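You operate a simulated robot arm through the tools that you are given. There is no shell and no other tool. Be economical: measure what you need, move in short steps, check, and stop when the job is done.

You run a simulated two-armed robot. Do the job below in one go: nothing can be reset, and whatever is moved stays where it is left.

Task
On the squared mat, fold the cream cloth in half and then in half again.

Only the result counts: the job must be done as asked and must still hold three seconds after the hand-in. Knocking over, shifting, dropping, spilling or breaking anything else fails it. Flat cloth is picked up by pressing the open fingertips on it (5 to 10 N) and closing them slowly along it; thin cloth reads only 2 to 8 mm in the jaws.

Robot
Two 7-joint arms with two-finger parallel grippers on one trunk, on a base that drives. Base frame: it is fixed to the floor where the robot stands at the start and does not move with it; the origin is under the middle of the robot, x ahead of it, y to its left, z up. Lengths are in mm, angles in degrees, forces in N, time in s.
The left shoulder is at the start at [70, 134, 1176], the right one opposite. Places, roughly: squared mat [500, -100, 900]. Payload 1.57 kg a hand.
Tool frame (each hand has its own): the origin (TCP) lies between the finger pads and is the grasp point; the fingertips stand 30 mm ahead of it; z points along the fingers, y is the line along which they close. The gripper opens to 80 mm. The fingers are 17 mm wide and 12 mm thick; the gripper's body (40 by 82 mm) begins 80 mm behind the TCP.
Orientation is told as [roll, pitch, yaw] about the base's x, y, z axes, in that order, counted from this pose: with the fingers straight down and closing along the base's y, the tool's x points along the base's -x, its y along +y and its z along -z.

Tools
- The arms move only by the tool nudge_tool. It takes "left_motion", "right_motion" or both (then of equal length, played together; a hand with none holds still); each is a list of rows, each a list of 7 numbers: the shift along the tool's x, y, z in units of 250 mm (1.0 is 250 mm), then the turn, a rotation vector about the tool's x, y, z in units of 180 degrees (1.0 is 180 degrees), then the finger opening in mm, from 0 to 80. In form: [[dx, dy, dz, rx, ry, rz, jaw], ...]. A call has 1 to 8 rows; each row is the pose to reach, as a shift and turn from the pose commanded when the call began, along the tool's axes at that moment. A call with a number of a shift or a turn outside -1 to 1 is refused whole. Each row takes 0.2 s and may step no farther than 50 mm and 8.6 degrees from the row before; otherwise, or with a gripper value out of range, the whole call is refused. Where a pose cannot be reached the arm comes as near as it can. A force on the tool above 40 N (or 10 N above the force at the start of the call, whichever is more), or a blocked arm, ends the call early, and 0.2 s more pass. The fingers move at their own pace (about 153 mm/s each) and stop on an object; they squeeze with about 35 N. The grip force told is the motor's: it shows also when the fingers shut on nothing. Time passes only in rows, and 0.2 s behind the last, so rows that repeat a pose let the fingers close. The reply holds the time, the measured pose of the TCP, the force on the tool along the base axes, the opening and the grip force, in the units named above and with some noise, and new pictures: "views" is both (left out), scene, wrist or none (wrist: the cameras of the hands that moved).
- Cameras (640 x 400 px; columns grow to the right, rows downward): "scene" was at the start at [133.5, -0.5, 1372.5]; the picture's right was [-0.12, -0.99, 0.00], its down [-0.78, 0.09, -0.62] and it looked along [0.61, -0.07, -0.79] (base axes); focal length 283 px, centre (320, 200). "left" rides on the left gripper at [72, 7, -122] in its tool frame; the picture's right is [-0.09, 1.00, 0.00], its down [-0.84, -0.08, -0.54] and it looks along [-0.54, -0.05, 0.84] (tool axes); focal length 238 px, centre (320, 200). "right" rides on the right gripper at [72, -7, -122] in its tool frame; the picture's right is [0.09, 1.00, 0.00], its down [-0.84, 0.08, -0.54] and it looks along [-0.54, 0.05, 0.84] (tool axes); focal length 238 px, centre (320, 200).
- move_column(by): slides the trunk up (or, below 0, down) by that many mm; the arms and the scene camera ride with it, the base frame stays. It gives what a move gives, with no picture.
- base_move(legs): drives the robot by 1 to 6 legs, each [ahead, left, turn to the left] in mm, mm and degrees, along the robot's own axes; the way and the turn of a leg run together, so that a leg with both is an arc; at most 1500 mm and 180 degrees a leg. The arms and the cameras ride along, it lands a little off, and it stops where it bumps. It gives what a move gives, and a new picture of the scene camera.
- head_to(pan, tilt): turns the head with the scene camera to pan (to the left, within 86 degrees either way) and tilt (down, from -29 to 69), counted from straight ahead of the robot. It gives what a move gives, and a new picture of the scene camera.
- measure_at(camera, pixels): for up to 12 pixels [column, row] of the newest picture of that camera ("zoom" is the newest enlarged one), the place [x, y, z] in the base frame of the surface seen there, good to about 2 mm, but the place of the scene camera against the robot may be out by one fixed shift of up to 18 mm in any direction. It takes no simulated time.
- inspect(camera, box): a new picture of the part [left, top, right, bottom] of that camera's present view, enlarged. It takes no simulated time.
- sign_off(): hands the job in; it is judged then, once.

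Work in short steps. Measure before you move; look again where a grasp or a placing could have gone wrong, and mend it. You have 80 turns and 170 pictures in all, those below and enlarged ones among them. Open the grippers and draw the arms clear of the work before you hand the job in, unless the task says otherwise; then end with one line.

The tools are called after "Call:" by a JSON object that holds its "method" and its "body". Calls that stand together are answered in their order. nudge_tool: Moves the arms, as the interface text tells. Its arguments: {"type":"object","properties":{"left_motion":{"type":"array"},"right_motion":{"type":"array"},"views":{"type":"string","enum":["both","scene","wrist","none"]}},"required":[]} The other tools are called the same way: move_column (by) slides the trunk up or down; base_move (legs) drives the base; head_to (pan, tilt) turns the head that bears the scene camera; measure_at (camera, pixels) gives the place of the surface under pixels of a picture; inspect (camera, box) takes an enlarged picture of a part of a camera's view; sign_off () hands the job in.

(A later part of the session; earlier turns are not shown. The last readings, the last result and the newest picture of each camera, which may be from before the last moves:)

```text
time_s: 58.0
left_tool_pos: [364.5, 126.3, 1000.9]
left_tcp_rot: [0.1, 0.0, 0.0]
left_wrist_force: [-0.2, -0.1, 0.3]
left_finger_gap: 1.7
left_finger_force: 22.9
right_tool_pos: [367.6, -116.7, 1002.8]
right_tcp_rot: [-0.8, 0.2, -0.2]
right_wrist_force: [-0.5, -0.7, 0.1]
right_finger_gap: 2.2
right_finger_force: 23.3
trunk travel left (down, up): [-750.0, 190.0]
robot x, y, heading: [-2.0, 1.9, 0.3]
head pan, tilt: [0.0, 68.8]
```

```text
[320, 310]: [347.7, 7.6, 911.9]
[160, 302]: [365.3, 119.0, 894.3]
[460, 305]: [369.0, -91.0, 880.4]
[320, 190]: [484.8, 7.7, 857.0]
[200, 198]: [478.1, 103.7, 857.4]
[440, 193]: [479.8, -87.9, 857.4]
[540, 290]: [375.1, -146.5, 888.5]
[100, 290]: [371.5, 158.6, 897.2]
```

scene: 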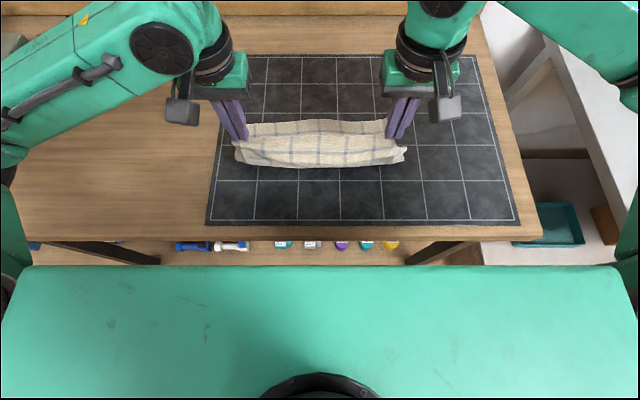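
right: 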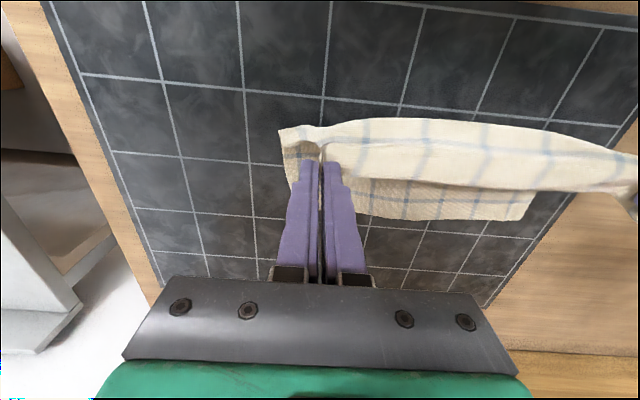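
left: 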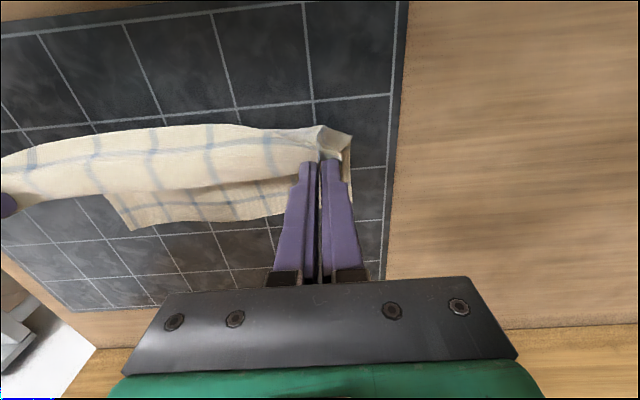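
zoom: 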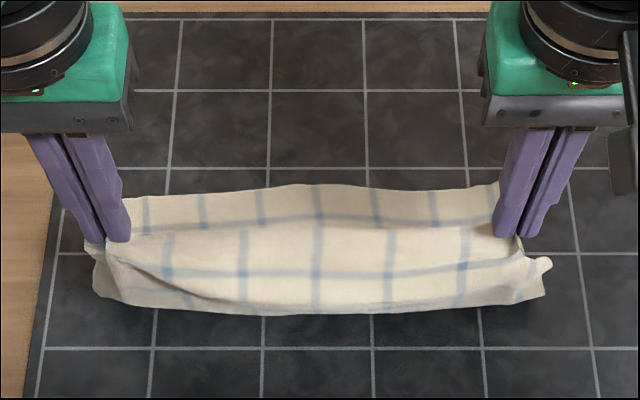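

Lower far edge is at x≈474 (left 464), the fold near 352 — half is right. I swing the top half over, ending with the left clamp at 455 and the right at 462.

Call:
{"method": "nudge_tool", "body": {"left_motion": [[-0.096, 0, 0.028, 0, 0, 0, 0], [-0.196, 0, 0.08, 0, 0, 0, 0], [-0.276, 0, 0.156, 0, 0, 0, 0], [-0.332, 0, 0.248, 0, 0, 0, 0], [-0.356, 0, 0.336, 0, 0, 0, 0], [-0.364, 0, 0.392, 0, 0, 0, 0]], "right_motion": [[-0.088, 0, 0.036, 0, 0, 0, 0], [-0.188, 0, 0.088, 0, 0, 0, 0], [-0.272, 0, 0.164, 0, 0, 0, 0], [-0.336, 0, 0.256, 0, 0, 0, 0], [-0.368, 0, 0.344, 0, 0, 0, 0], [-0.38, 0, 0.4, 0, 0, 0, 0]]}}

Call:
{"method": "inspect", "body": {"camera": "scene", "box": [200, 50, 440, 200]}}

```text
time_s: 59.4
left_tool_pos: [457.6, 129.1, 903.4]
left_tcp_rot: [0.1, -0.1, 0.0]
left_wrist_force: [0.5, 0.3, 0.1]
left_finger_gap: 1.9
left_finger_force: 23.7
right_tool_pos: [463.7, -117.0, 902.1]
right_tcp_rot: [-0.8, 0.2, 0.0]
right_wrist_force: [0.5, 1.0, 0.8]
right_finger_gap: 1.8
right_finger_force: 23.6
trunk travel left (down, up): [-750.0, 190.0]
robot x, y, heading: [2.8, 0.1, -0.3]
head pan, tilt: [0.0, 68.8]
```

scene: 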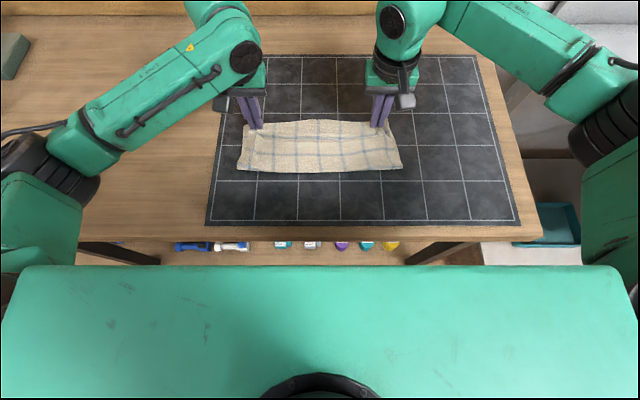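
right: 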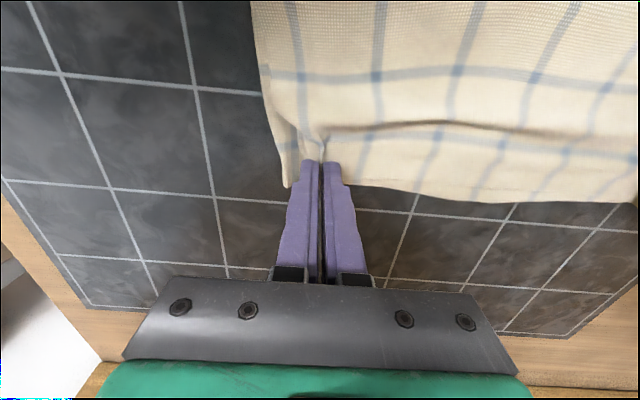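
left: 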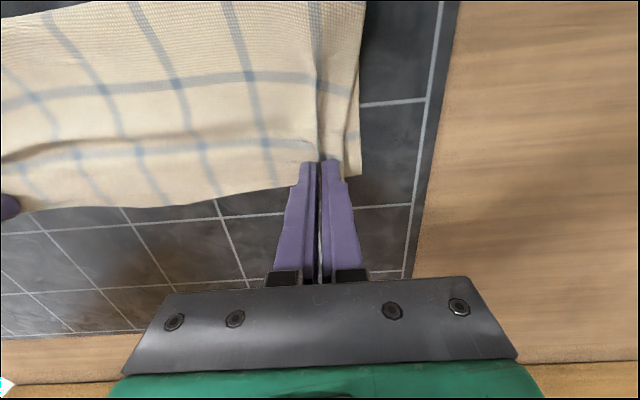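

```text
2.67 times, centred on (320, 125) of scene
```

zoom: 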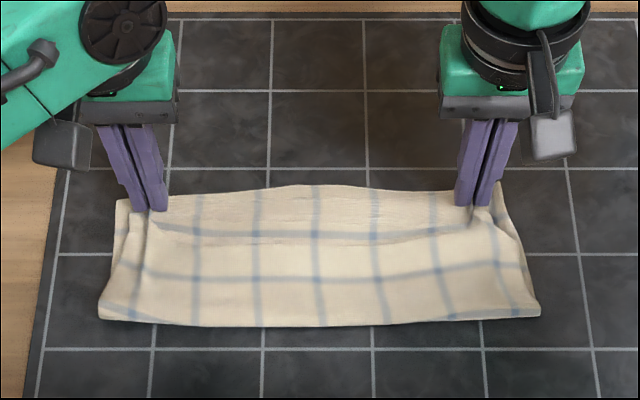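

Excellent fold. I lower the last millimetres, open (which also spreads the gathers), and lift away.

Call:
{"method": "nudge_tool", "body": {"left_motion": [[-0.004, 0, 0.02, 0, 0, 0, 0], [-0.004, 0, 0.032, 0, 0, 0, 0], [-0.004, 0, 0.032, 0, 0, 0, 8], [-0.004, 0, 0.032, 0, 0, 0, 18], [-0.004, 0, 0.032, 0, 0, 0, 28], [-0.004, 0, -0.06, 0, 0, 0, 28], [0.05, 0, -0.2, 0, 0, 0, 28], [0.1, 0.05, -0.36, 0, 0, 0, 30]], "right_motion": [[-0.004, 0, 0.016, 0, 0, 0, 0], [-0.004, 0, 0.026, 0, 0, 0, 0], [-0.004, 0, 0.026, 0, 0, 0, 8], [-0.004, 0, 0.026, 0, 0, 0, 18], [-0.004, 0, 0.026, 0, 0, 0, 28], [-0.004, 0, -0.06, 0, 0, 0, 28], [0.05, 0, -0.2, 0, 0, 0, 28], [0.1, -0.05, -0.36, 0, 0, 0, 30]]}}

Call:
{"method": "inspect", "body": {"camera": "scene", "box": [200, 50, 440, 200]}}

```text
time_s: 61.2
left_tool_pos: [432.1, 142.1, 992.0]
left_tcp_rot: [0.0, 0.1, 0.0]
left_wrist_force: [0.4, 1.6, 0.2]
left_finger_gap: 29.8
left_finger_force: 0.2
right_tool_pos: [435.7, -128.9, 993.4]
right_tcp_rot: [-0.7, 0.1, -0.2]
right_wrist_force: [-0.7, 0.3, -0.7]
right_finger_gap: 30.0
right_finger_force: 0.0
trunk travel left (down, up): [-750.0, 190.0]
robot x, y, heading: [-0.1, 1.3, 0.1]
head pan, tilt: [0.0, 68.8]
```

scene: 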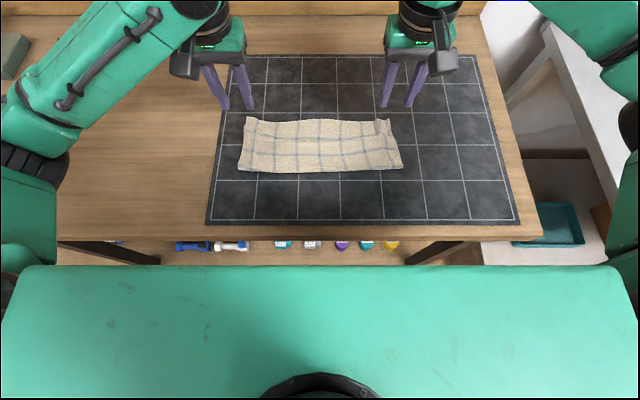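
right: 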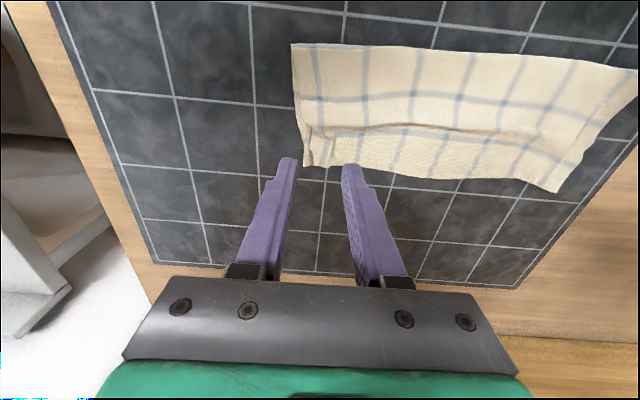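
left: 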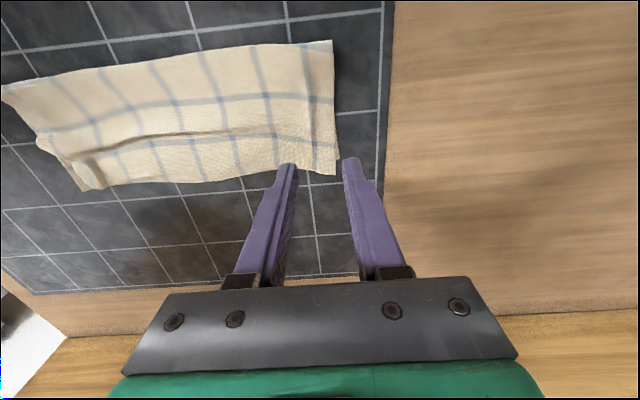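

```text
2.67 times, centred on (320, 125) of scene
```

zoom: 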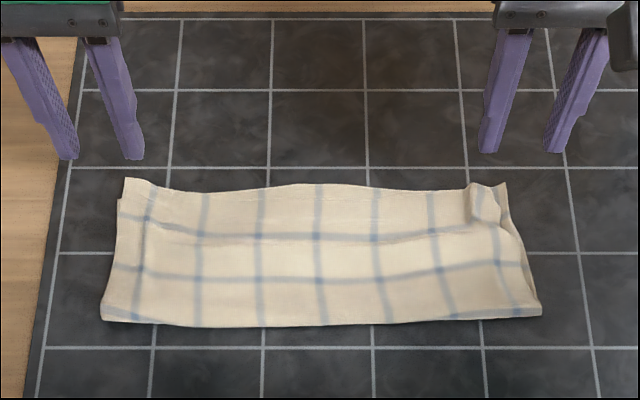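

The result looks good; I check whether the line at row ~235 is a mere crease, by zooming with the wrist camera.

Call:
{"method": "inspect", "body": {"camera": "left", "box": [30, 60, 350, 260]}}

Call:
{"method": "inspect", "body": {"camera": "right", "box": [280, 60, 600, 260]}}

Call:
{"method": "measure_at", "body": {"camera": "zoom", "pixels": [[40, 160], [55, 150], [65, 190], [95, 210], [200, 215], [300, 230], [400, 225], [520, 245], [548, 262], [350, 150], [200, 130], [575, 200]]}}

```text
2.00 times, centred on (190, 160) of left
```

zoom: 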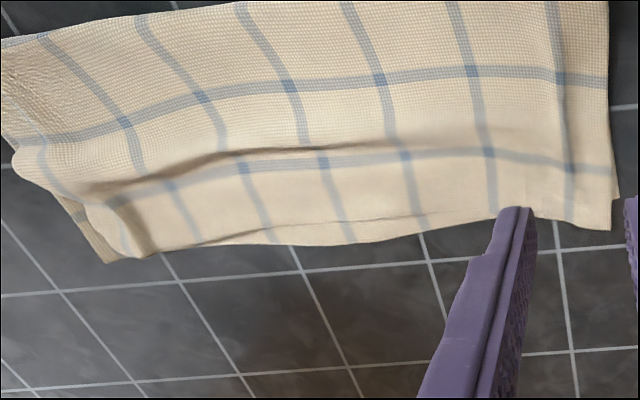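

```text
2.00 times, centred on (440, 160) of right
```

zoom: 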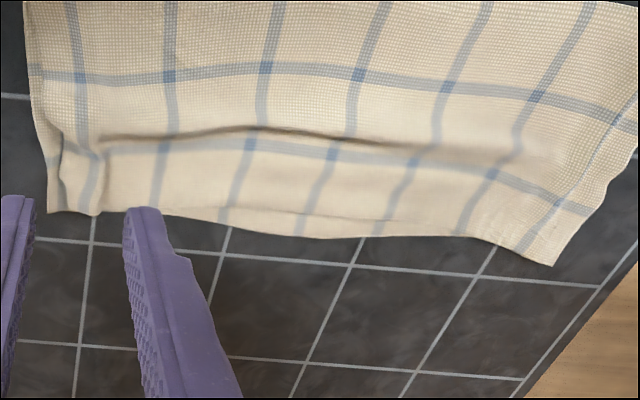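

```text
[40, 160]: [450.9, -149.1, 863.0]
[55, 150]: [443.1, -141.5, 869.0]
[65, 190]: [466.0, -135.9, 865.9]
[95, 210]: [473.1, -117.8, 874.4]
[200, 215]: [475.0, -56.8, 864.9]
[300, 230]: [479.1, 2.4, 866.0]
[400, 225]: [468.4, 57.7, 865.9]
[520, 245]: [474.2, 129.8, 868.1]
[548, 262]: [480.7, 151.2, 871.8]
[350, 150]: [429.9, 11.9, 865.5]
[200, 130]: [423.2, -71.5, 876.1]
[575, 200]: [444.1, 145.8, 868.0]
```

First fold done: edges align within a few mm. For the second fold the left hand will pinch the right end's middle and carry it over to its own side, leaning outward. I move the right hand out of the way and bring the left across.

Call:
{"method": "nudge_tool", "body": {"right_motion": [[0.06, -0.12, -0.04, 0, 0, 0, 30], [0.12, -0.24, -0.08, 0, 0, 0, 30], [0.2, -0.38, -0.12, 0, 0, 0, 30], [0.28, -0.52, -0.16, 0, 0, 0, 30], [0.34, -0.66, -0.16, 0, 0, 0, 30], [0.34, -0.76, -0.16, 0, 0, 0, 30], [0.34, -0.76, -0.16, 0, 0, 0, 30], [0.34, -0.76, -0.16, 0, 0, 0, 30]], "left_motion": [[0, 0, 0, 0, 0, 0, 30], [0.01, -0.1, 0, 0, 0, 0, 30], [0.02, -0.26, 0, 0, 0, 0, 30], [0.04, -0.42, 0, 0, 0, 0, 30], [0.05, -0.58, 0, 0, 0, 0, 30], [0.06, -0.74, 0, 0, 0, 0, 30], [0.07, -0.88, 0.05, 0, 0, 0, 30], [0.07, -0.98, 0.1, 0, 0, 0, 30]]}}

```text
time_s: 63.0
left_tool_pos: [414.7, -104.9, 969.7]
left_tcp_rot: [0.0, 0.0, 0.2]
left_wrist_force: [-0.1, 0.0, -0.4]
left_finger_gap: 30.2
left_finger_force: 0.0
right_tool_pos: [351.1, -318.0, 1031.7]
right_tcp_rot: [-0.7, 0.1, -0.1]
right_wrist_force: [0.2, -0.7, -0.6]
right_finger_gap: 30.1
right_finger_force: 0.0
trunk travel left (down, up): [-750.0, 190.0]
robot x, y, heading: [2.5, -3.6, -0.1]
head pan, tilt: [0.0, 68.8]
```

scene: 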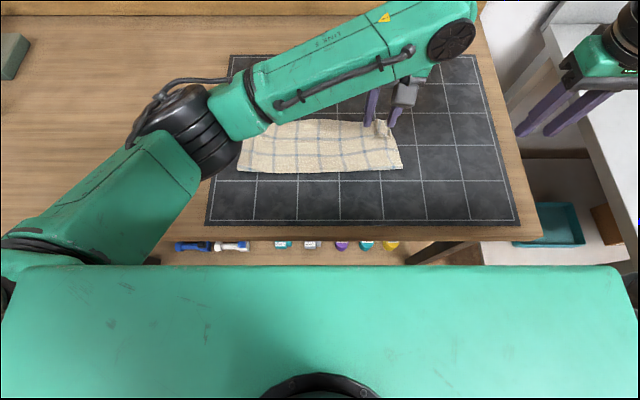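
right: 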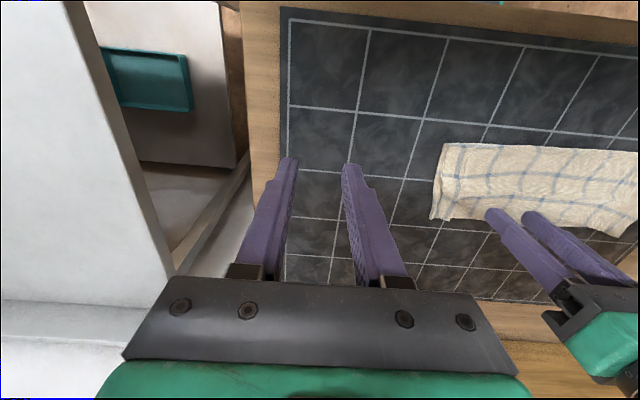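
left: 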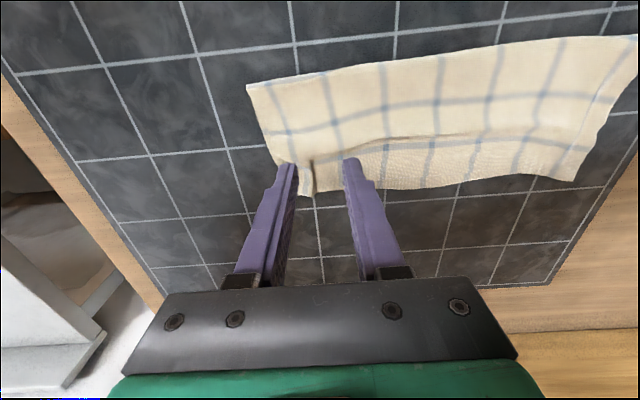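

The left hand reaches well. I measure the right and left ends.

Call:
{"method": "measure_at", "body": {"camera": "left", "pixels": [[251, 88], [265, 118], [276, 148], [310, 120], [303, 188], [635, 38], [600, 120], [572, 178], [420, 60], [430, 185]]}}

```text
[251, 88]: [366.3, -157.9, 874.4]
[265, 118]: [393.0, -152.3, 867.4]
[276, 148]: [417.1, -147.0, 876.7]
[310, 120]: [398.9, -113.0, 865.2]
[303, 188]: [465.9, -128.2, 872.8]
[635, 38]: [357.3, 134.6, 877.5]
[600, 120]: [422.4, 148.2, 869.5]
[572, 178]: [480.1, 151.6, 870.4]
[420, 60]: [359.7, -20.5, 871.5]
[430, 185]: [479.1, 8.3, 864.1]
```

Right end edge at y≈-149, left end at ≈148, centre x≈418. I descend with tips at y -140/-112.

Call:
{"method": "nudge_tool", "body": {"left_motion": [[-0.008, -0.084, 0.1, 0, 0, 0, 28], [-0.008, -0.084, 0.22, 0, 0, 0, 28], [-0.008, -0.084, 0.288, 0, 0, 0, 28], [-0.008, -0.084, 0.296, 0, 0, 0, 28]], "views": "wrist"}}

```text
time_s: 64.0
left_tool_pos: [417.3, -124.2, 894.9]
left_tcp_rot: [-0.1, -0.2, 0.1]
left_wrist_force: [1.9, 2.9, 15.6]
left_finger_gap: 27.5
left_finger_force: 0.0
right_tool_pos: [350.2, -316.5, 1033.4]
right_tcp_rot: [-0.8, 0.2, 0.0]
right_wrist_force: [-0.2, -0.2, 0.4]
right_finger_gap: 29.9
right_finger_force: 0.0
trunk travel left (down, up): [-750.0, 190.0]
robot x, y, heading: [0.4, 1.4, -0.1]
head pan, tilt: [0.0, 68.8]
```

left: 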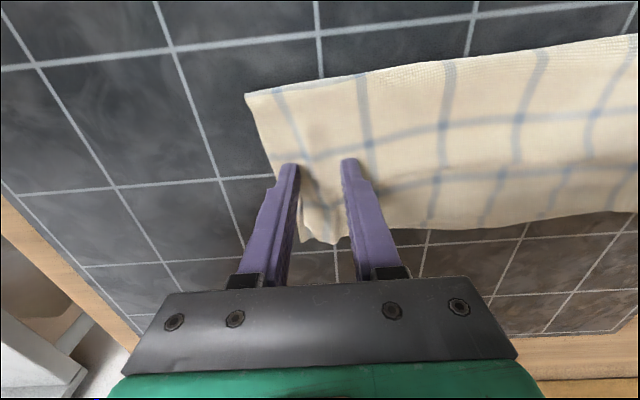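

Pressing at 15 N, which helps take both layers. I close slowly.

Call:
{"method": "nudge_tool", "body": {"left_motion": [[0, 0, 0, 0, 0, 0, 24], [0, 0, 0, 0, 0, 0, 20], [0, 0, 0, 0, 0, 0, 16], [0, 0, 0, 0, 0, 0, 12], [0, 0, 0, 0, 0, 0, 8], [0, 0, 0, 0, 0, 0, 4], [0, 0, 0, 0, 0, 0, 0], [0, 0, 0, 0, 0, 0, 0]], "views": "none"}}

Call:
{"method": "nudge_tool", "body": {"left_motion": [[0, 0.01, -0.06, 0, 0, 0, 0], [0, 0.03, -0.13, 0, 0, 0, 0], [0, 0.06, -0.2, 0, 0, 0, 0]]}}

Call:
{"method": "inspect", "body": {"camera": "right", "box": [400, 100, 640, 250]}}

```text
time_s: 65.8
left_tool_pos: [414.5, -125.6, 894.9]
left_tcp_rot: [-0.2, -0.1, 0.0]
left_wrist_force: [1.7, -4.6, 27.4]
left_finger_gap: 2.1
left_finger_force: 24.3
right_tool_pos: [349.1, -318.0, 1033.6]
right_tcp_rot: [-0.8, 0.0, 0.0]
right_wrist_force: [0.0, 0.2, -0.2]
right_finger_gap: 30.1
right_finger_force: 0.0
trunk travel left (down, up): [-750.0, 190.0]
robot x, y, heading: [3.4, 2.7, 0.2]
head pan, tilt: [0.0, 68.8]
```

```text
time_s: 66.6
left_tool_pos: [415.3, -108.6, 942.2]
left_tcp_rot: [0.0, 0.1, 0.0]
left_wrist_force: [-0.2, 0.4, -0.8]
left_finger_gap: 2.1
left_finger_force: 23.2
right_tool_pos: [351.3, -317.2, 1032.4]
right_tcp_rot: [-0.8, 0.3, -0.1]
right_wrist_force: [0.2, 1.1, 0.4]
right_finger_gap: 30.0
right_finger_force: 0.0
trunk travel left (down, up): [-750.0, 190.0]
robot x, y, heading: [-0.1, -0.9, -0.2]
head pan, tilt: [0.0, 68.8]
```

scene: 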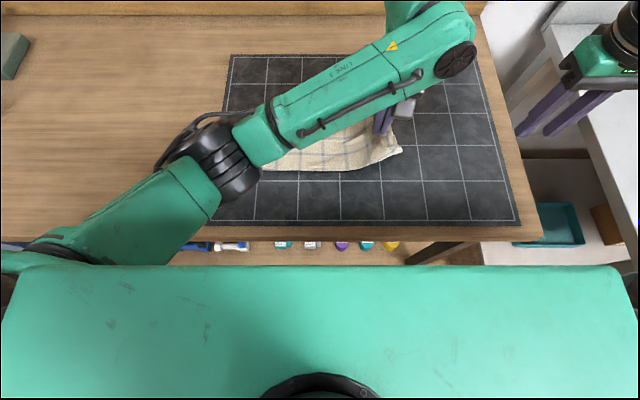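
left: 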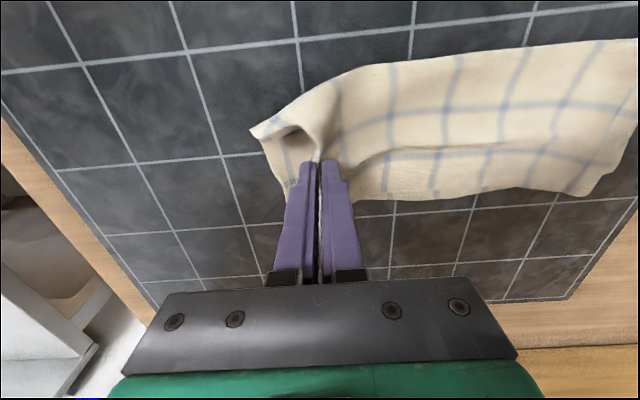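

```text
2.67 times, centred on (520, 175) of right
```

zoom: 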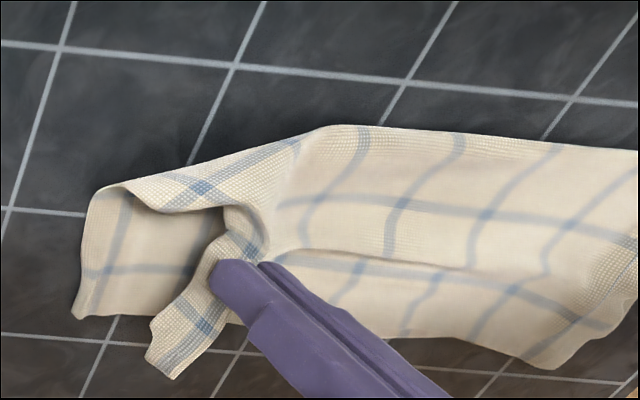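

Only the upper layer came up. I put it back and release, then hover to re-grip by straddling the end: outer finger beyond the edge so it sweeps both layers, slightly rolled so that finger is lowest.

Call:
{"method": "nudge_tool", "body": {"left_motion": [[0, -0.04, 0.08, 0, 0, 0, 0], [0, -0.072, 0.18, 0, 0, 0, 0], [0, -0.072, 0.186, 0, 0, 0, 10], [0, -0.072, 0.186, 0, 0, 0, 20], [0, -0.072, 0.186, 0, 0, 0, 30], [0, -0.072, 0.06, 0, 0, 0, 40], [0, -0.1, 0.02, 0, 0, 0, 58], [0, -0.108, 0.02, -0.028, 0, 0, 58]], "views": "wrist"}}

Call:
{"method": "inspect", "body": {"camera": "right", "box": [400, 100, 640, 250]}}

```text
time_s: 68.4
left_tool_pos: [417.0, -138.2, 937.6]
left_tcp_rot: [5.1, 0.1, 0.0]
left_wrist_force: [0.0, -0.5, -0.3]
left_finger_gap: 57.7
left_finger_force: 0.1
right_tool_pos: [352.0, -317.8, 1032.3]
right_tcp_rot: [-0.7, 0.2, -0.1]
right_wrist_force: [0.0, -0.4, -0.3]
right_finger_gap: 29.9
right_finger_force: 0.0
trunk travel left (down, up): [-750.0, 190.0]
robot x, y, heading: [-1.0, 0.1, -0.2]
head pan, tilt: [0.0, 68.8]
```

left: 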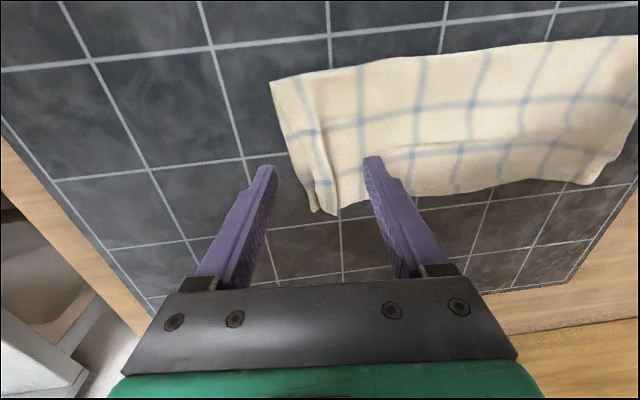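

```text
2.67 times, centred on (520, 175) of right
```

zoom: 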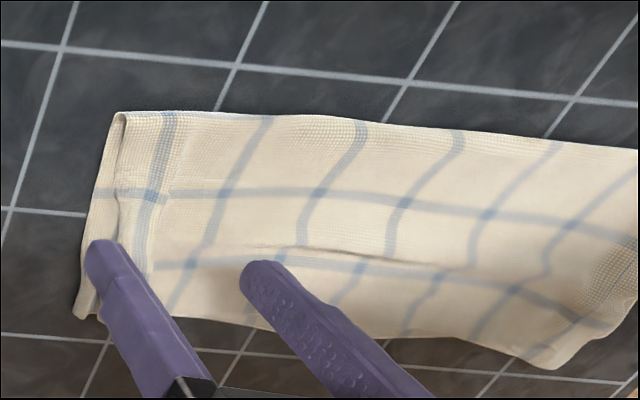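

Both ends visible; outer tip is beyond the edge. I descend until the outer tip touches the mat.

Call:
{"method": "nudge_tool", "body": {"left_motion": [[0, -0.005, 0.07, 0, 0, 0, 58], [0, -0.012, 0.15, 0, 0, 0, 58], [0, -0.015, 0.169, 0, 0, 0, 58]], "views": "none"}}

```text
time_s: 69.2
left_tool_pos: [431.1, -125.6, 897.8]
left_tcp_rot: [5.6, -1.1, 1.8]
left_wrist_force: [1.1, -0.5, 1.4]
left_finger_gap: 58.5
left_finger_force: 0.2
right_tool_pos: [350.8, -316.3, 1032.4]
right_tcp_rot: [-0.8, 0.2, -0.1]
right_wrist_force: [-0.1, 0.3, -0.3]
right_finger_gap: 29.9
right_finger_force: 0.0
trunk travel left (down, up): [-750.0, 190.0]
robot x, y, heading: [4.6, -4.1, 0.1]
head pan, tilt: [0.0, 68.8]
```

The hand ended 14 mm off and slightly turned, as if something blocked it. I look.

Call:
{"method": "nudge_tool", "body": {"left_motion": [[0, 0, 0, 0, 0, 0, 58]]}}

```text
time_s: 69.6
left_tool_pos: [430.4, -124.0, 897.2]
left_tcp_rot: [5.8, -1.3, 1.6]
left_wrist_force: [8.8, -1.0, 29.8]
left_finger_gap: 57.5
left_finger_force: 0.1
right_tool_pos: [351.1, -318.6, 1033.5]
right_tcp_rot: [-0.8, 0.2, -0.1]
right_wrist_force: [0.7, 0.4, -0.1]
right_finger_gap: 30.0
right_finger_force: 0.0
trunk travel left (down, up): [-750.0, 190.0]
robot x, y, heading: [-3.5, -1.0, 0.0]
head pan, tilt: [0.0, 68.8]
```

scene: 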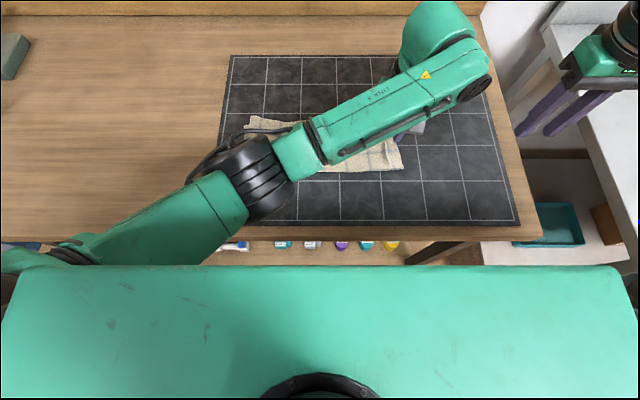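
left: 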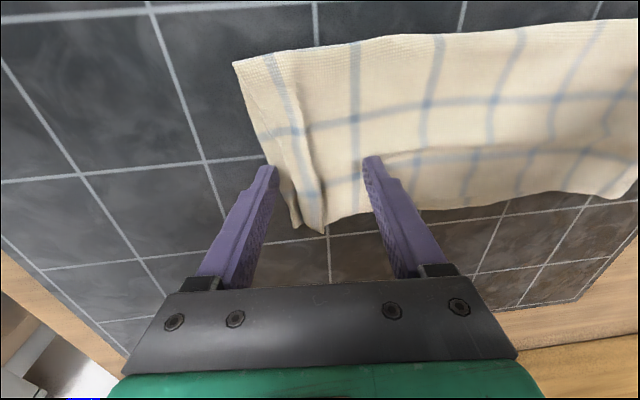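

I check the elbow height over the table.

Call:
{"method": "measure_at", "body": {"camera": "scene", "pixels": [[255, 180], [285, 195], [300, 160], [230, 200], [350, 140], [150, 215]]}}

```text
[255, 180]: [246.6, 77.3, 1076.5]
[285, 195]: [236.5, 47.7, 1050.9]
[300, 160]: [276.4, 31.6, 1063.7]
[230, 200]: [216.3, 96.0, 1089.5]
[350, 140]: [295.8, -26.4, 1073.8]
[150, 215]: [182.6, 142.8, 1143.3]
```

The elbow is clear; the outer tip presses the mat right at the cloth's edge, which suits the sweep. I ease up 1 mm and close slowly.

Call:
{"method": "nudge_tool", "body": {"left_motion": [[0, -0.008, -0.004, 0, 0, 0, 52], [0, -0.008, -0.004, 0, 0, 0, 44], [0, -0.008, -0.004, 0, 0, 0, 36], [0, -0.008, -0.004, 0, 0, 0, 28], [0, -0.008, -0.004, 0, 0, 0, 20], [0, -0.008, -0.004, 0, 0, 0, 12], [0, -0.008, -0.004, 0, 0, 0, 4], [0, -0.008, -0.004, 0, 0, 0, 0]], "views": "none"}}

Call:
{"method": "nudge_tool", "body": {"left_motion": [[0, 0.01, -0.06, 0, 0, 0, 0], [0, 0.03, -0.13, 0, 0, 0, 0], [0, 0.06, -0.2, 0, 0, 0, 0]], "views": "wrist"}}

Call:
{"method": "inspect", "body": {"camera": "right", "box": [400, 100, 640, 250]}}

```text
time_s: 70.0
left_tool_pos: [430.0, -120.7, 898.1]
left_tcp_rot: [6.2, -1.6, 1.8]
left_wrist_force: [-7.5, -5.7, 15.9]
left_finger_gap: 54.6
left_finger_force: 1.5
right_tool_pos: [346.4, -318.3, 1034.3]
right_tcp_rot: [-0.9, 0.0, -0.2]
right_wrist_force: [0.1, 0.0, -0.9]
right_finger_gap: 29.8
right_finger_force: 0.0
trunk travel left (down, up): [-750.0, 190.0]
robot x, y, heading: [-2.4, -2.3, 0.2]
head pan, tilt: [0.0, 68.8]
stopped in row 1 (left hand): the force on the tool passed its limit (the readings are from after the stop); the commanded pose is now the measured one
```

```text
time_s: 70.8
left_tool_pos: [429.4, -113.7, 947.6]
left_tcp_rot: [6.2, -1.1, 1.6]
left_wrist_force: [0.1, 0.4, -0.5]
left_finger_gap: 3.4
left_finger_force: 24.6
right_tool_pos: [351.2, -316.8, 1032.7]
right_tcp_rot: [-0.7, 0.4, -0.2]
right_wrist_force: [-0.1, 0.5, -0.8]
right_finger_gap: 29.9
right_finger_force: 0.0
trunk travel left (down, up): [-750.0, 190.0]
robot x, y, heading: [2.4, -0.7, -0.2]
head pan, tilt: [0.0, 68.8]
```

left: 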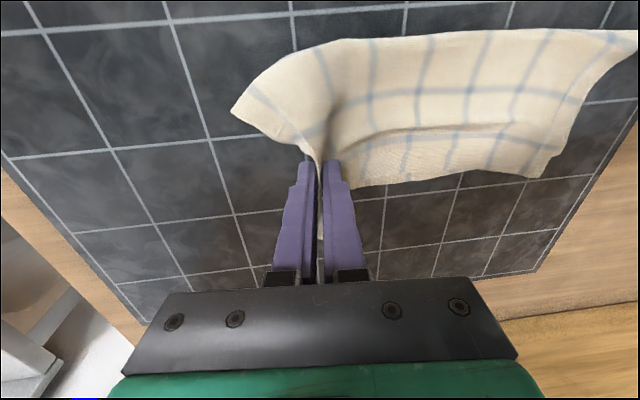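

```text
2.67 times, centred on (520, 175) of right
```

zoom: 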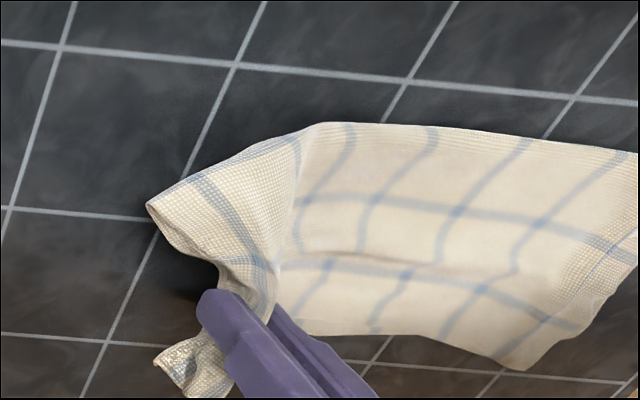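

Now the gap is 3.4 mm and the lower layer came along: both layers are held. I swing the end over to the left in an arc, gradually leaning the hand outward.

Call:
{"method": "nudge_tool", "body": {"left_motion": [[-0.002, 0.088, -0.117, 0.033, 0, 0, 0], [-0.006, 0.21, -0.195, 0.067, 0, 0, 0], [-0.01, 0.347, -0.235, 0.1, 0, 0, 0], [-0.014, 0.501, -0.239, 0.133, 0, 0, 0], [-0.018, 0.649, -0.202, 0.167, 0, 0, 0], [-0.022, 0.782, -0.134, 0.2, 0, 0, 0], [-0.025, 0.902, -0.034, 0.233, 0, 0, 0], [-0.027, 0.979, 0.087, 0.267, 0, 0, 0]]}}

Call:
{"method": "inspect", "body": {"camera": "scene", "box": [180, 50, 420, 200]}}

```text
time_s: 72.5
left_tool_pos: [430.2, 130.3, 950.2]
left_tcp_rot: [-42.0, -1.3, 1.6]
left_wrist_force: [0.3, 0.1, -1.0]
left_finger_gap: 3.2
left_finger_force: 24.4
right_tool_pos: [350.1, -315.9, 1034.1]
right_tcp_rot: [-0.8, 0.2, -0.3]
right_wrist_force: [-0.4, -0.1, -0.4]
right_finger_gap: 29.9
right_finger_force: 0.0
trunk travel left (down, up): [-750.0, 190.0]
robot x, y, heading: [1.7, -0.4, -0.0]
head pan, tilt: [0.0, 68.8]
```

scene: 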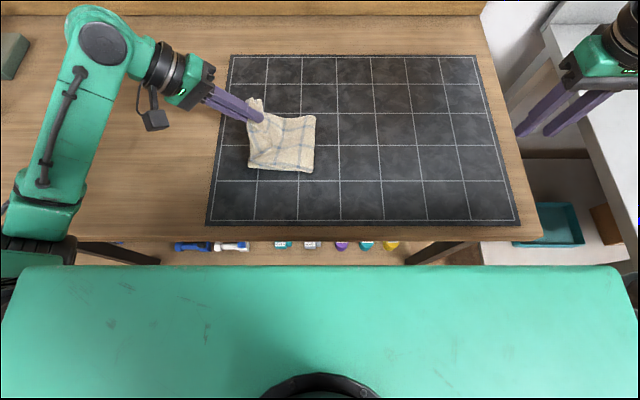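
left: 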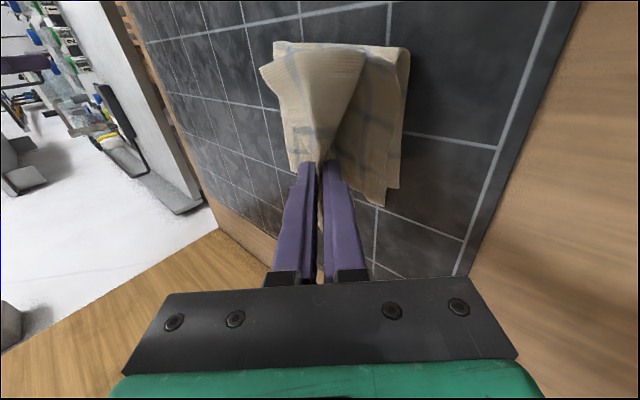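

```text
2.67 times, centred on (300, 125) of scene
```

zoom: 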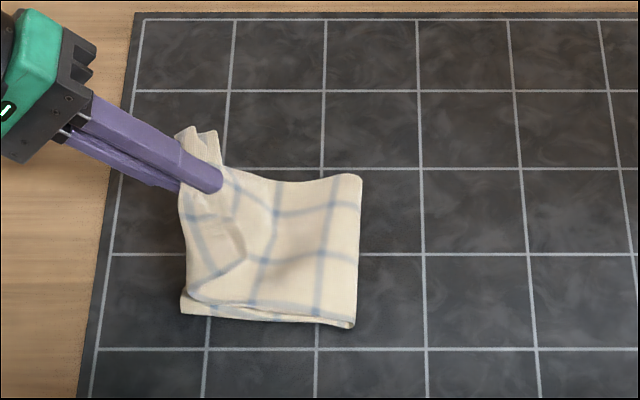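

Superb: the end swings over with both layers. I lower it toward the left end and look before releasing.

Call:
{"method": "nudge_tool", "body": {"left_motion": [[0, 0.097, 0.031, 0.02, 0, 0, 0], [0, 0.178, 0.066, 0.035, 0, 0, 0], [0, 0.222, 0.085, 0.044, 0, 0, 0]], "views": "none"}}

Call:
{"method": "inspect", "body": {"camera": "scene", "box": [180, 70, 380, 195]}}

Call:
{"method": "measure_at", "body": {"camera": "zoom", "pixels": [[225, 140], [215, 250], [225, 290], [212, 290], [430, 140], [425, 310], [300, 160], [200, 170], [250, 110]]}}

```text
time_s: 73.3
left_tool_pos: [428.3, 157.7, 899.1]
left_tcp_rot: [-49.8, -1.3, 1.6]
left_wrist_force: [-0.3, 0.5, 0.1]
left_finger_gap: 3.3
left_finger_force: 24.5
right_tool_pos: [350.5, -317.9, 1033.5]
right_tcp_rot: [-0.9, 0.2, -0.3]
right_wrist_force: [-0.4, -0.7, -0.5]
right_finger_gap: 30.0
right_finger_force: 0.1
trunk travel left (down, up): [-750.0, 190.0]
robot x, y, heading: [0.7, 0.4, -0.1]
head pan, tilt: [0.0, 68.8]
```

```text
3.20 times, centred on (280, 132) of scene
```

zoom: 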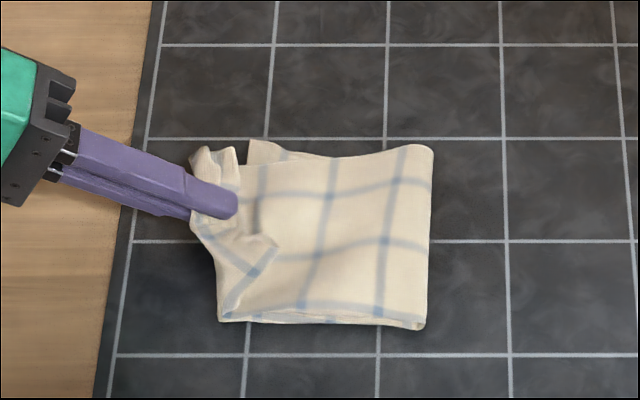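

```text
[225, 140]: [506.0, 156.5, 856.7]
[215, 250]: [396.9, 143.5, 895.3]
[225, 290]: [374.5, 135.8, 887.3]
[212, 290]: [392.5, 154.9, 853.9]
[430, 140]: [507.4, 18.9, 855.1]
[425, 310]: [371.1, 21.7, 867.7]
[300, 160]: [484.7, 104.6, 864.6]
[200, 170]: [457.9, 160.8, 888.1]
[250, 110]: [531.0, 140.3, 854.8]
```

I release gently and withdraw along the finger direction, then inspect.

Call:
{"method": "nudge_tool", "body": {"left_motion": [[0, 0.004, 0.01, 0, 0, 0, 0], [0, 0.004, 0.01, 0, 0, 0, 8], [0, 0.004, 0.01, 0, 0, 0, 16], [0, 0.0, 0.0, 0, 0, 0, 22], [0, 0, -0.12, 0, 0, 0, 22], [0, 0, -0.3, 0, 0, 0, 22], [0, 0, -0.5, 0, 0, 0, 22]]}}

Call:
{"method": "inspect", "body": {"camera": "scene", "box": [180, 70, 380, 195]}}

Call:
{"method": "measure_at", "body": {"camera": "zoom", "pixels": [[252, 148], [222, 315], [225, 270], [240, 200], [430, 150], [425, 322], [300, 160], [215, 170], [340, 162]]}}

```text
time_s: 75.0
left_tool_pos: [425.9, 258.4, 978.0]
left_tcp_rot: [-49.8, -1.2, 1.6]
left_wrist_force: [-0.2, 0.5, 0.3]
left_finger_gap: 22.3
left_finger_force: 0.1
right_tool_pos: [350.0, -317.0, 1033.3]
right_tcp_rot: [-0.8, 0.1, -0.2]
right_wrist_force: [0.1, 0.1, -0.3]
right_finger_gap: 30.2
right_finger_force: 0.2
trunk travel left (down, up): [-750.0, 190.0]
robot x, y, heading: [-2.9, 0.6, -0.0]
head pan, tilt: [0.0, 68.8]
```

scene: 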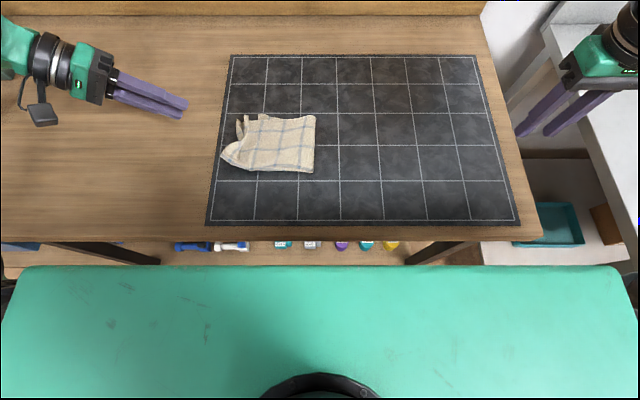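
left: 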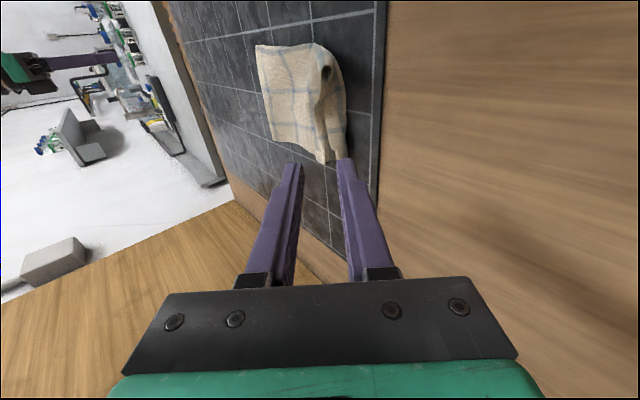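

```text
3.20 times, centred on (280, 132) of scene
```

zoom: 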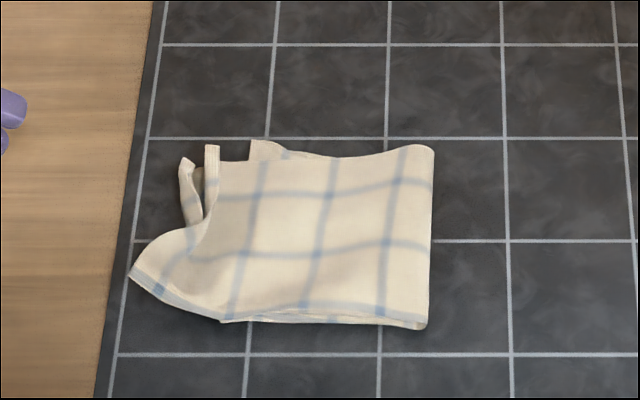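

```text
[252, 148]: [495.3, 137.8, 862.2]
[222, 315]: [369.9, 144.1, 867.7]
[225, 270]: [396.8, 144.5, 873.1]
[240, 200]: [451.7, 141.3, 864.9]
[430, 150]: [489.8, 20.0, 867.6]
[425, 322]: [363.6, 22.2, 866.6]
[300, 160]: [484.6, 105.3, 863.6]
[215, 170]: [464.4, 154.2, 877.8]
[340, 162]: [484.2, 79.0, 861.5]
```

The fold is in, but the upper half overshoots the lower end (upper corner y≈190 vs lower end y≈143), so I'll regrip that overhang and re-lay it. I bring the left hand upright above it.

Call:
{"method": "nudge_tool", "body": {"left_motion": [[0.014, -0.01, 0.0, -0.042, 0, 0, 58], [0.028, -0.04, 0.05, -0.083, 0, 0, 58], [0.042, -0.08, 0.12, -0.125, 0, 0, 58], [0.056, -0.12, 0.2, -0.166, 0, 0, 58], [0.07, -0.16, 0.26, -0.208, 0, 0, 58], [0.084, -0.194, 0.323, -0.249, 0, 0, 58]], "views": "wrist"}}

Call:
{"method": "measure_at", "body": {"camera": "scene", "pixels": [[222, 156], [228, 162], [236, 166], [232, 150], [240, 144], [238, 122], [246, 120], [240, 160]]}}

```text
time_s: 76.3
left_tool_pos: [408.2, 160.0, 964.5]
left_tcp_rot: [-4.6, -1.2, 1.6]
left_wrist_force: [-0.8, -0.6, -0.5]
left_finger_gap: 57.9
left_finger_force: 0.1
right_tool_pos: [352.0, -318.8, 1032.3]
right_tcp_rot: [-0.8, 0.2, -0.2]
right_wrist_force: [-0.2, 0.3, -0.3]
right_finger_gap: 29.7
right_finger_force: 0.1
trunk travel left (down, up): [-750.0, 190.0]
robot x, y, heading: [1.3, 0.3, -0.2]
head pan, tilt: [0.0, 68.8]
```

left: 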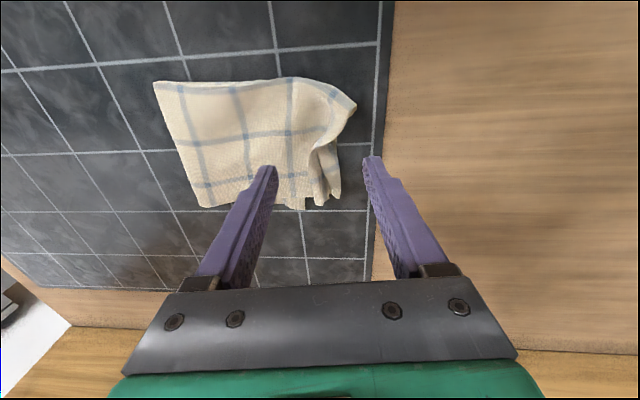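

```text
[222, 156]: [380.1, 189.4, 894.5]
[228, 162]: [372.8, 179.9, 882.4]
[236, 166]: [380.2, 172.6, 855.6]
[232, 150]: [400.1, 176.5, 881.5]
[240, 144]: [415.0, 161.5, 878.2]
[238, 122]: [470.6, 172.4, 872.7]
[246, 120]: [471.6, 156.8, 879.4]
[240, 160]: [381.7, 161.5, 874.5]
```

I zoom the wrist view to understand the end and measure it.

Call:
{"method": "inspect", "body": {"camera": "left", "box": [140, 60, 400, 222]}}

Call:
{"method": "measure_at", "body": {"camera": "zoom", "pixels": [[35, 55], [150, 360], [525, 110], [470, 150], [440, 210], [490, 330], [405, 365], [430, 320], [380, 50], [300, 345], [480, 260], [360, 100]]}}

```text
2.46 times, centred on (270, 141) of left
```

zoom: 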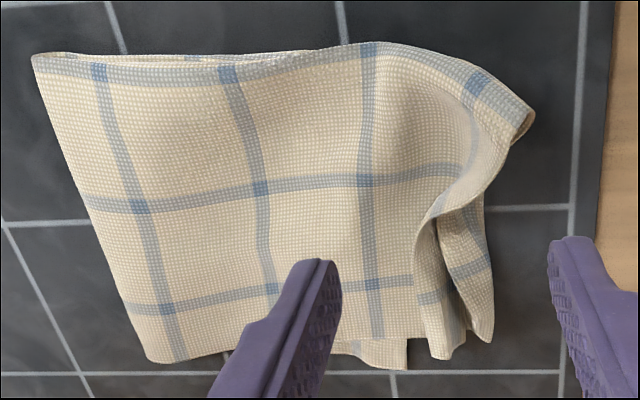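

```text
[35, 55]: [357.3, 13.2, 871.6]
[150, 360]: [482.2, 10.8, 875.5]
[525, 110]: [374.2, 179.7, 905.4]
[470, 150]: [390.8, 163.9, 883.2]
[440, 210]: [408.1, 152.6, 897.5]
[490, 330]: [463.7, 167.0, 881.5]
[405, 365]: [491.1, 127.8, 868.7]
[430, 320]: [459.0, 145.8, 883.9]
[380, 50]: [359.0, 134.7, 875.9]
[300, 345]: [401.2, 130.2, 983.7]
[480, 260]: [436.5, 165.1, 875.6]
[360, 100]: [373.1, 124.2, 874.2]
```

The upper end curls up at y≈150–180, within my open jaws (inner 129, outer 187). I descend and close to regrip just the upper half's end.

Call:
{"method": "nudge_tool", "body": {"left_motion": [[0, 0.01, 0.13, 0, 0, 0, 58], [0, 0.018, 0.22, 0, 0, 0, 58], [0, 0.022, 0.264, 0, 0, 0, 58], [0, 0.022, 0.264, 0, 0, 0, 44], [0, 0.022, 0.264, 0, 0, 0, 30], [0, 0.022, 0.264, 0, 0, 0, 16], [0, 0.022, 0.264, 0, 0, 0, 0], [0, 0.022, 0.264, 0, 0, 0, 0]], "views": "wrist"}}

```text
time_s: 78.2
left_tool_pos: [409.5, 161.4, 897.2]
left_tcp_rot: [-5.0, -1.2, 1.6]
left_wrist_force: [-0.2, 0.7, 1.1]
left_finger_gap: 3.0
left_finger_force: 23.7
right_tool_pos: [351.8, -317.2, 1032.5]
right_tcp_rot: [-0.8, 0.3, -0.2]
right_wrist_force: [0.1, 0.0, 0.8]
right_finger_gap: 30.1
right_finger_force: 0.1
trunk travel left (down, up): [-750.0, 190.0]
robot x, y, heading: [-0.6, 0.8, -0.1]
head pan, tilt: [0.0, 68.8]
```

left: 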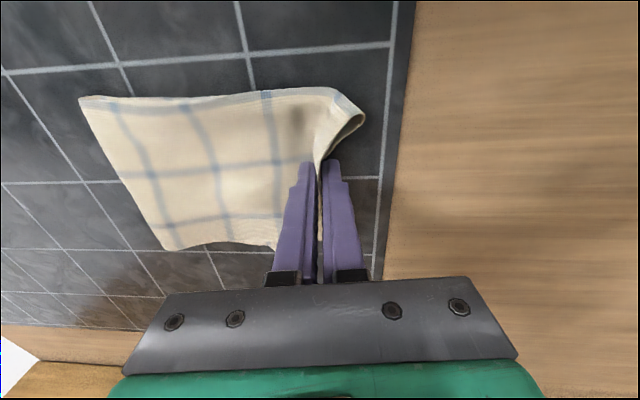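

Regripped (3.0 mm). I lift the upper half and carry it back past the middle so the crease moves right, then look.

Call:
{"method": "nudge_tool", "body": {"left_motion": [[0, -0.024, -0.138, 0, 0, 0, 0], [0, -0.099, -0.26, 0, 0, 0, 0], [0, -0.219, -0.346, 0, 0, 0, 0], [0, -0.368, -0.398, 0, 0, 0, 0], [0, -0.514, -0.412, 0, 0, 0, 0], [0, -0.654, -0.408, 0, 0, 0, 0], [0, -0.753, -0.396, 0, 0, 0, 0], [0, -0.771, -0.37, 0, 0, 0, 0]], "views": "wrist"}}

Call:
{"method": "inspect", "body": {"camera": "scene", "box": [180, 70, 380, 195]}}

Call:
{"method": "measure_at", "body": {"camera": "zoom", "pixels": [[252, 148], [225, 315], [240, 250], [420, 150], [450, 150], [440, 320], [350, 150], [460, 310], [300, 320], [210, 315], [245, 200], [235, 165]]}}

```text
time_s: 80.0
left_tool_pos: [412.3, -22.2, 1007.5]
left_tcp_rot: [-5.1, -1.3, 1.6]
left_wrist_force: [-1.2, -0.4, 0.7]
left_finger_gap: 2.7
left_finger_force: 23.9
right_tool_pos: [352.2, -317.4, 1032.0]
right_tcp_rot: [-0.8, 0.2, -0.1]
right_wrist_force: [0.2, 0.4, 0.4]
right_finger_gap: 29.9
right_finger_force: 0.0
trunk travel left (down, up): [-750.0, 190.0]
robot x, y, heading: [1.9, -2.8, -0.2]
head pan, tilt: [0.0, 68.8]
```

left: 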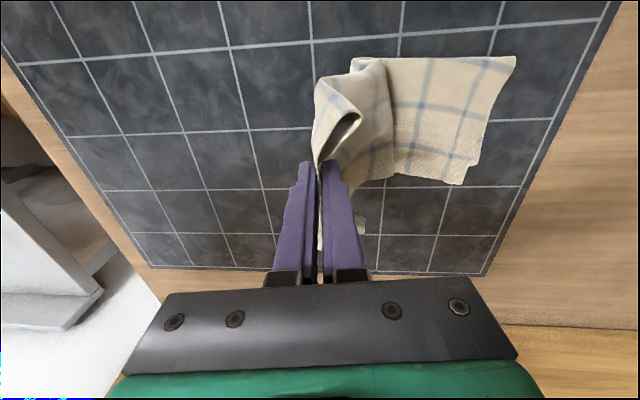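

```text
3.20 times, centred on (280, 132) of scene
```

zoom: 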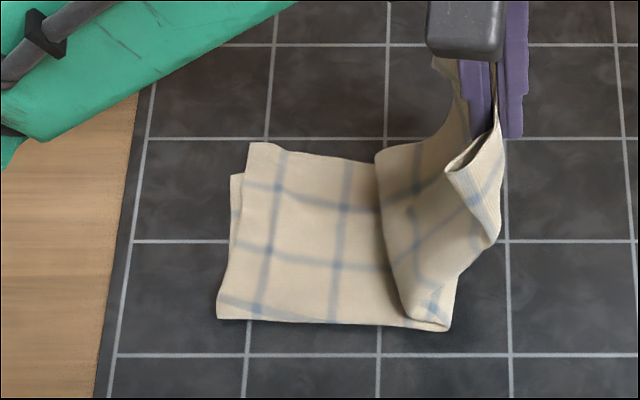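

```text
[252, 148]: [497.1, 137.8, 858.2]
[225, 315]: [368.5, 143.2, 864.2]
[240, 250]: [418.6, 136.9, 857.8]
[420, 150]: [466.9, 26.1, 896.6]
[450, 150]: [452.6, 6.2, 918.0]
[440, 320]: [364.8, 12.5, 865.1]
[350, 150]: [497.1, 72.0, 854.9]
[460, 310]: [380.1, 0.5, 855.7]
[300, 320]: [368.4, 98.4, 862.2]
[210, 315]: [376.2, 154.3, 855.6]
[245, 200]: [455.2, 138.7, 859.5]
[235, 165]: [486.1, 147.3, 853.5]
```

The crease moved right nicely (lower end at y≈133 true). I pull slightly more, then swing over with the clamp ending at y≈104 so the end unrolls to ≈133.

Call:
{"method": "nudge_tool", "body": {"left_motion": [[0, -0.088, 0.054, 0, 0, 0, 0], [0, -0.01, 0.009, 0.028, 0, 0, 0], [-0.004, 0.119, -0.02, 0.056, 0, 0, 0], [-0.008, 0.271, 0.002, 0.083, 0, 0, 0], [-0.012, 0.408, 0.063, 0.117, 0, 0, 0], [-0.016, 0.522, 0.164, 0.156, 0, 0, 0], [-0.02, 0.592, 0.28, 0.194, 0, 0, 0], [-0.024, 0.624, 0.372, 0.222, 0, 0, 0]], "views": "none"}}

Call:
{"method": "inspect", "body": {"camera": "scene", "box": [180, 70, 380, 195]}}

Call:
{"method": "measure_at", "body": {"camera": "zoom", "pixels": [[252, 148], [225, 315], [240, 250], [440, 150], [455, 320], [300, 160], [270, 200], [470, 150], [280, 310]]}}

```text
time_s: 81.8
left_tool_pos: [415.7, 127.2, 901.9]
left_tcp_rot: [-45.0, -1.2, 1.5]
left_wrist_force: [0.3, 1.2, 0.7]
left_finger_gap: 2.5
left_finger_force: 24.0
right_tool_pos: [350.4, -317.0, 1032.9]
right_tcp_rot: [-0.9, 0.2, -0.2]
right_wrist_force: [0.2, -0.2, -0.2]
right_finger_gap: 30.1
right_finger_force: 0.1
trunk travel left (down, up): [-750.0, 190.0]
robot x, y, heading: [-2.3, -2.6, 0.2]
head pan, tilt: [0.0, 68.8]
```

```text
3.20 times, centred on (280, 132) of scene
```

zoom: 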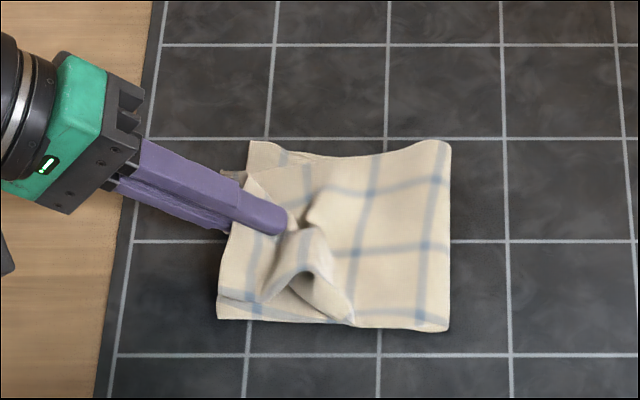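

```text
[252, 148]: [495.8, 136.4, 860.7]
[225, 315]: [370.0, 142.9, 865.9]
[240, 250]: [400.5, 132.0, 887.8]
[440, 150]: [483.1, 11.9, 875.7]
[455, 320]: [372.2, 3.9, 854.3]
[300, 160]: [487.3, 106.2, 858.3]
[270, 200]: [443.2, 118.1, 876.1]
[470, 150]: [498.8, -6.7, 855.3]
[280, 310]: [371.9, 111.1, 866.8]
```

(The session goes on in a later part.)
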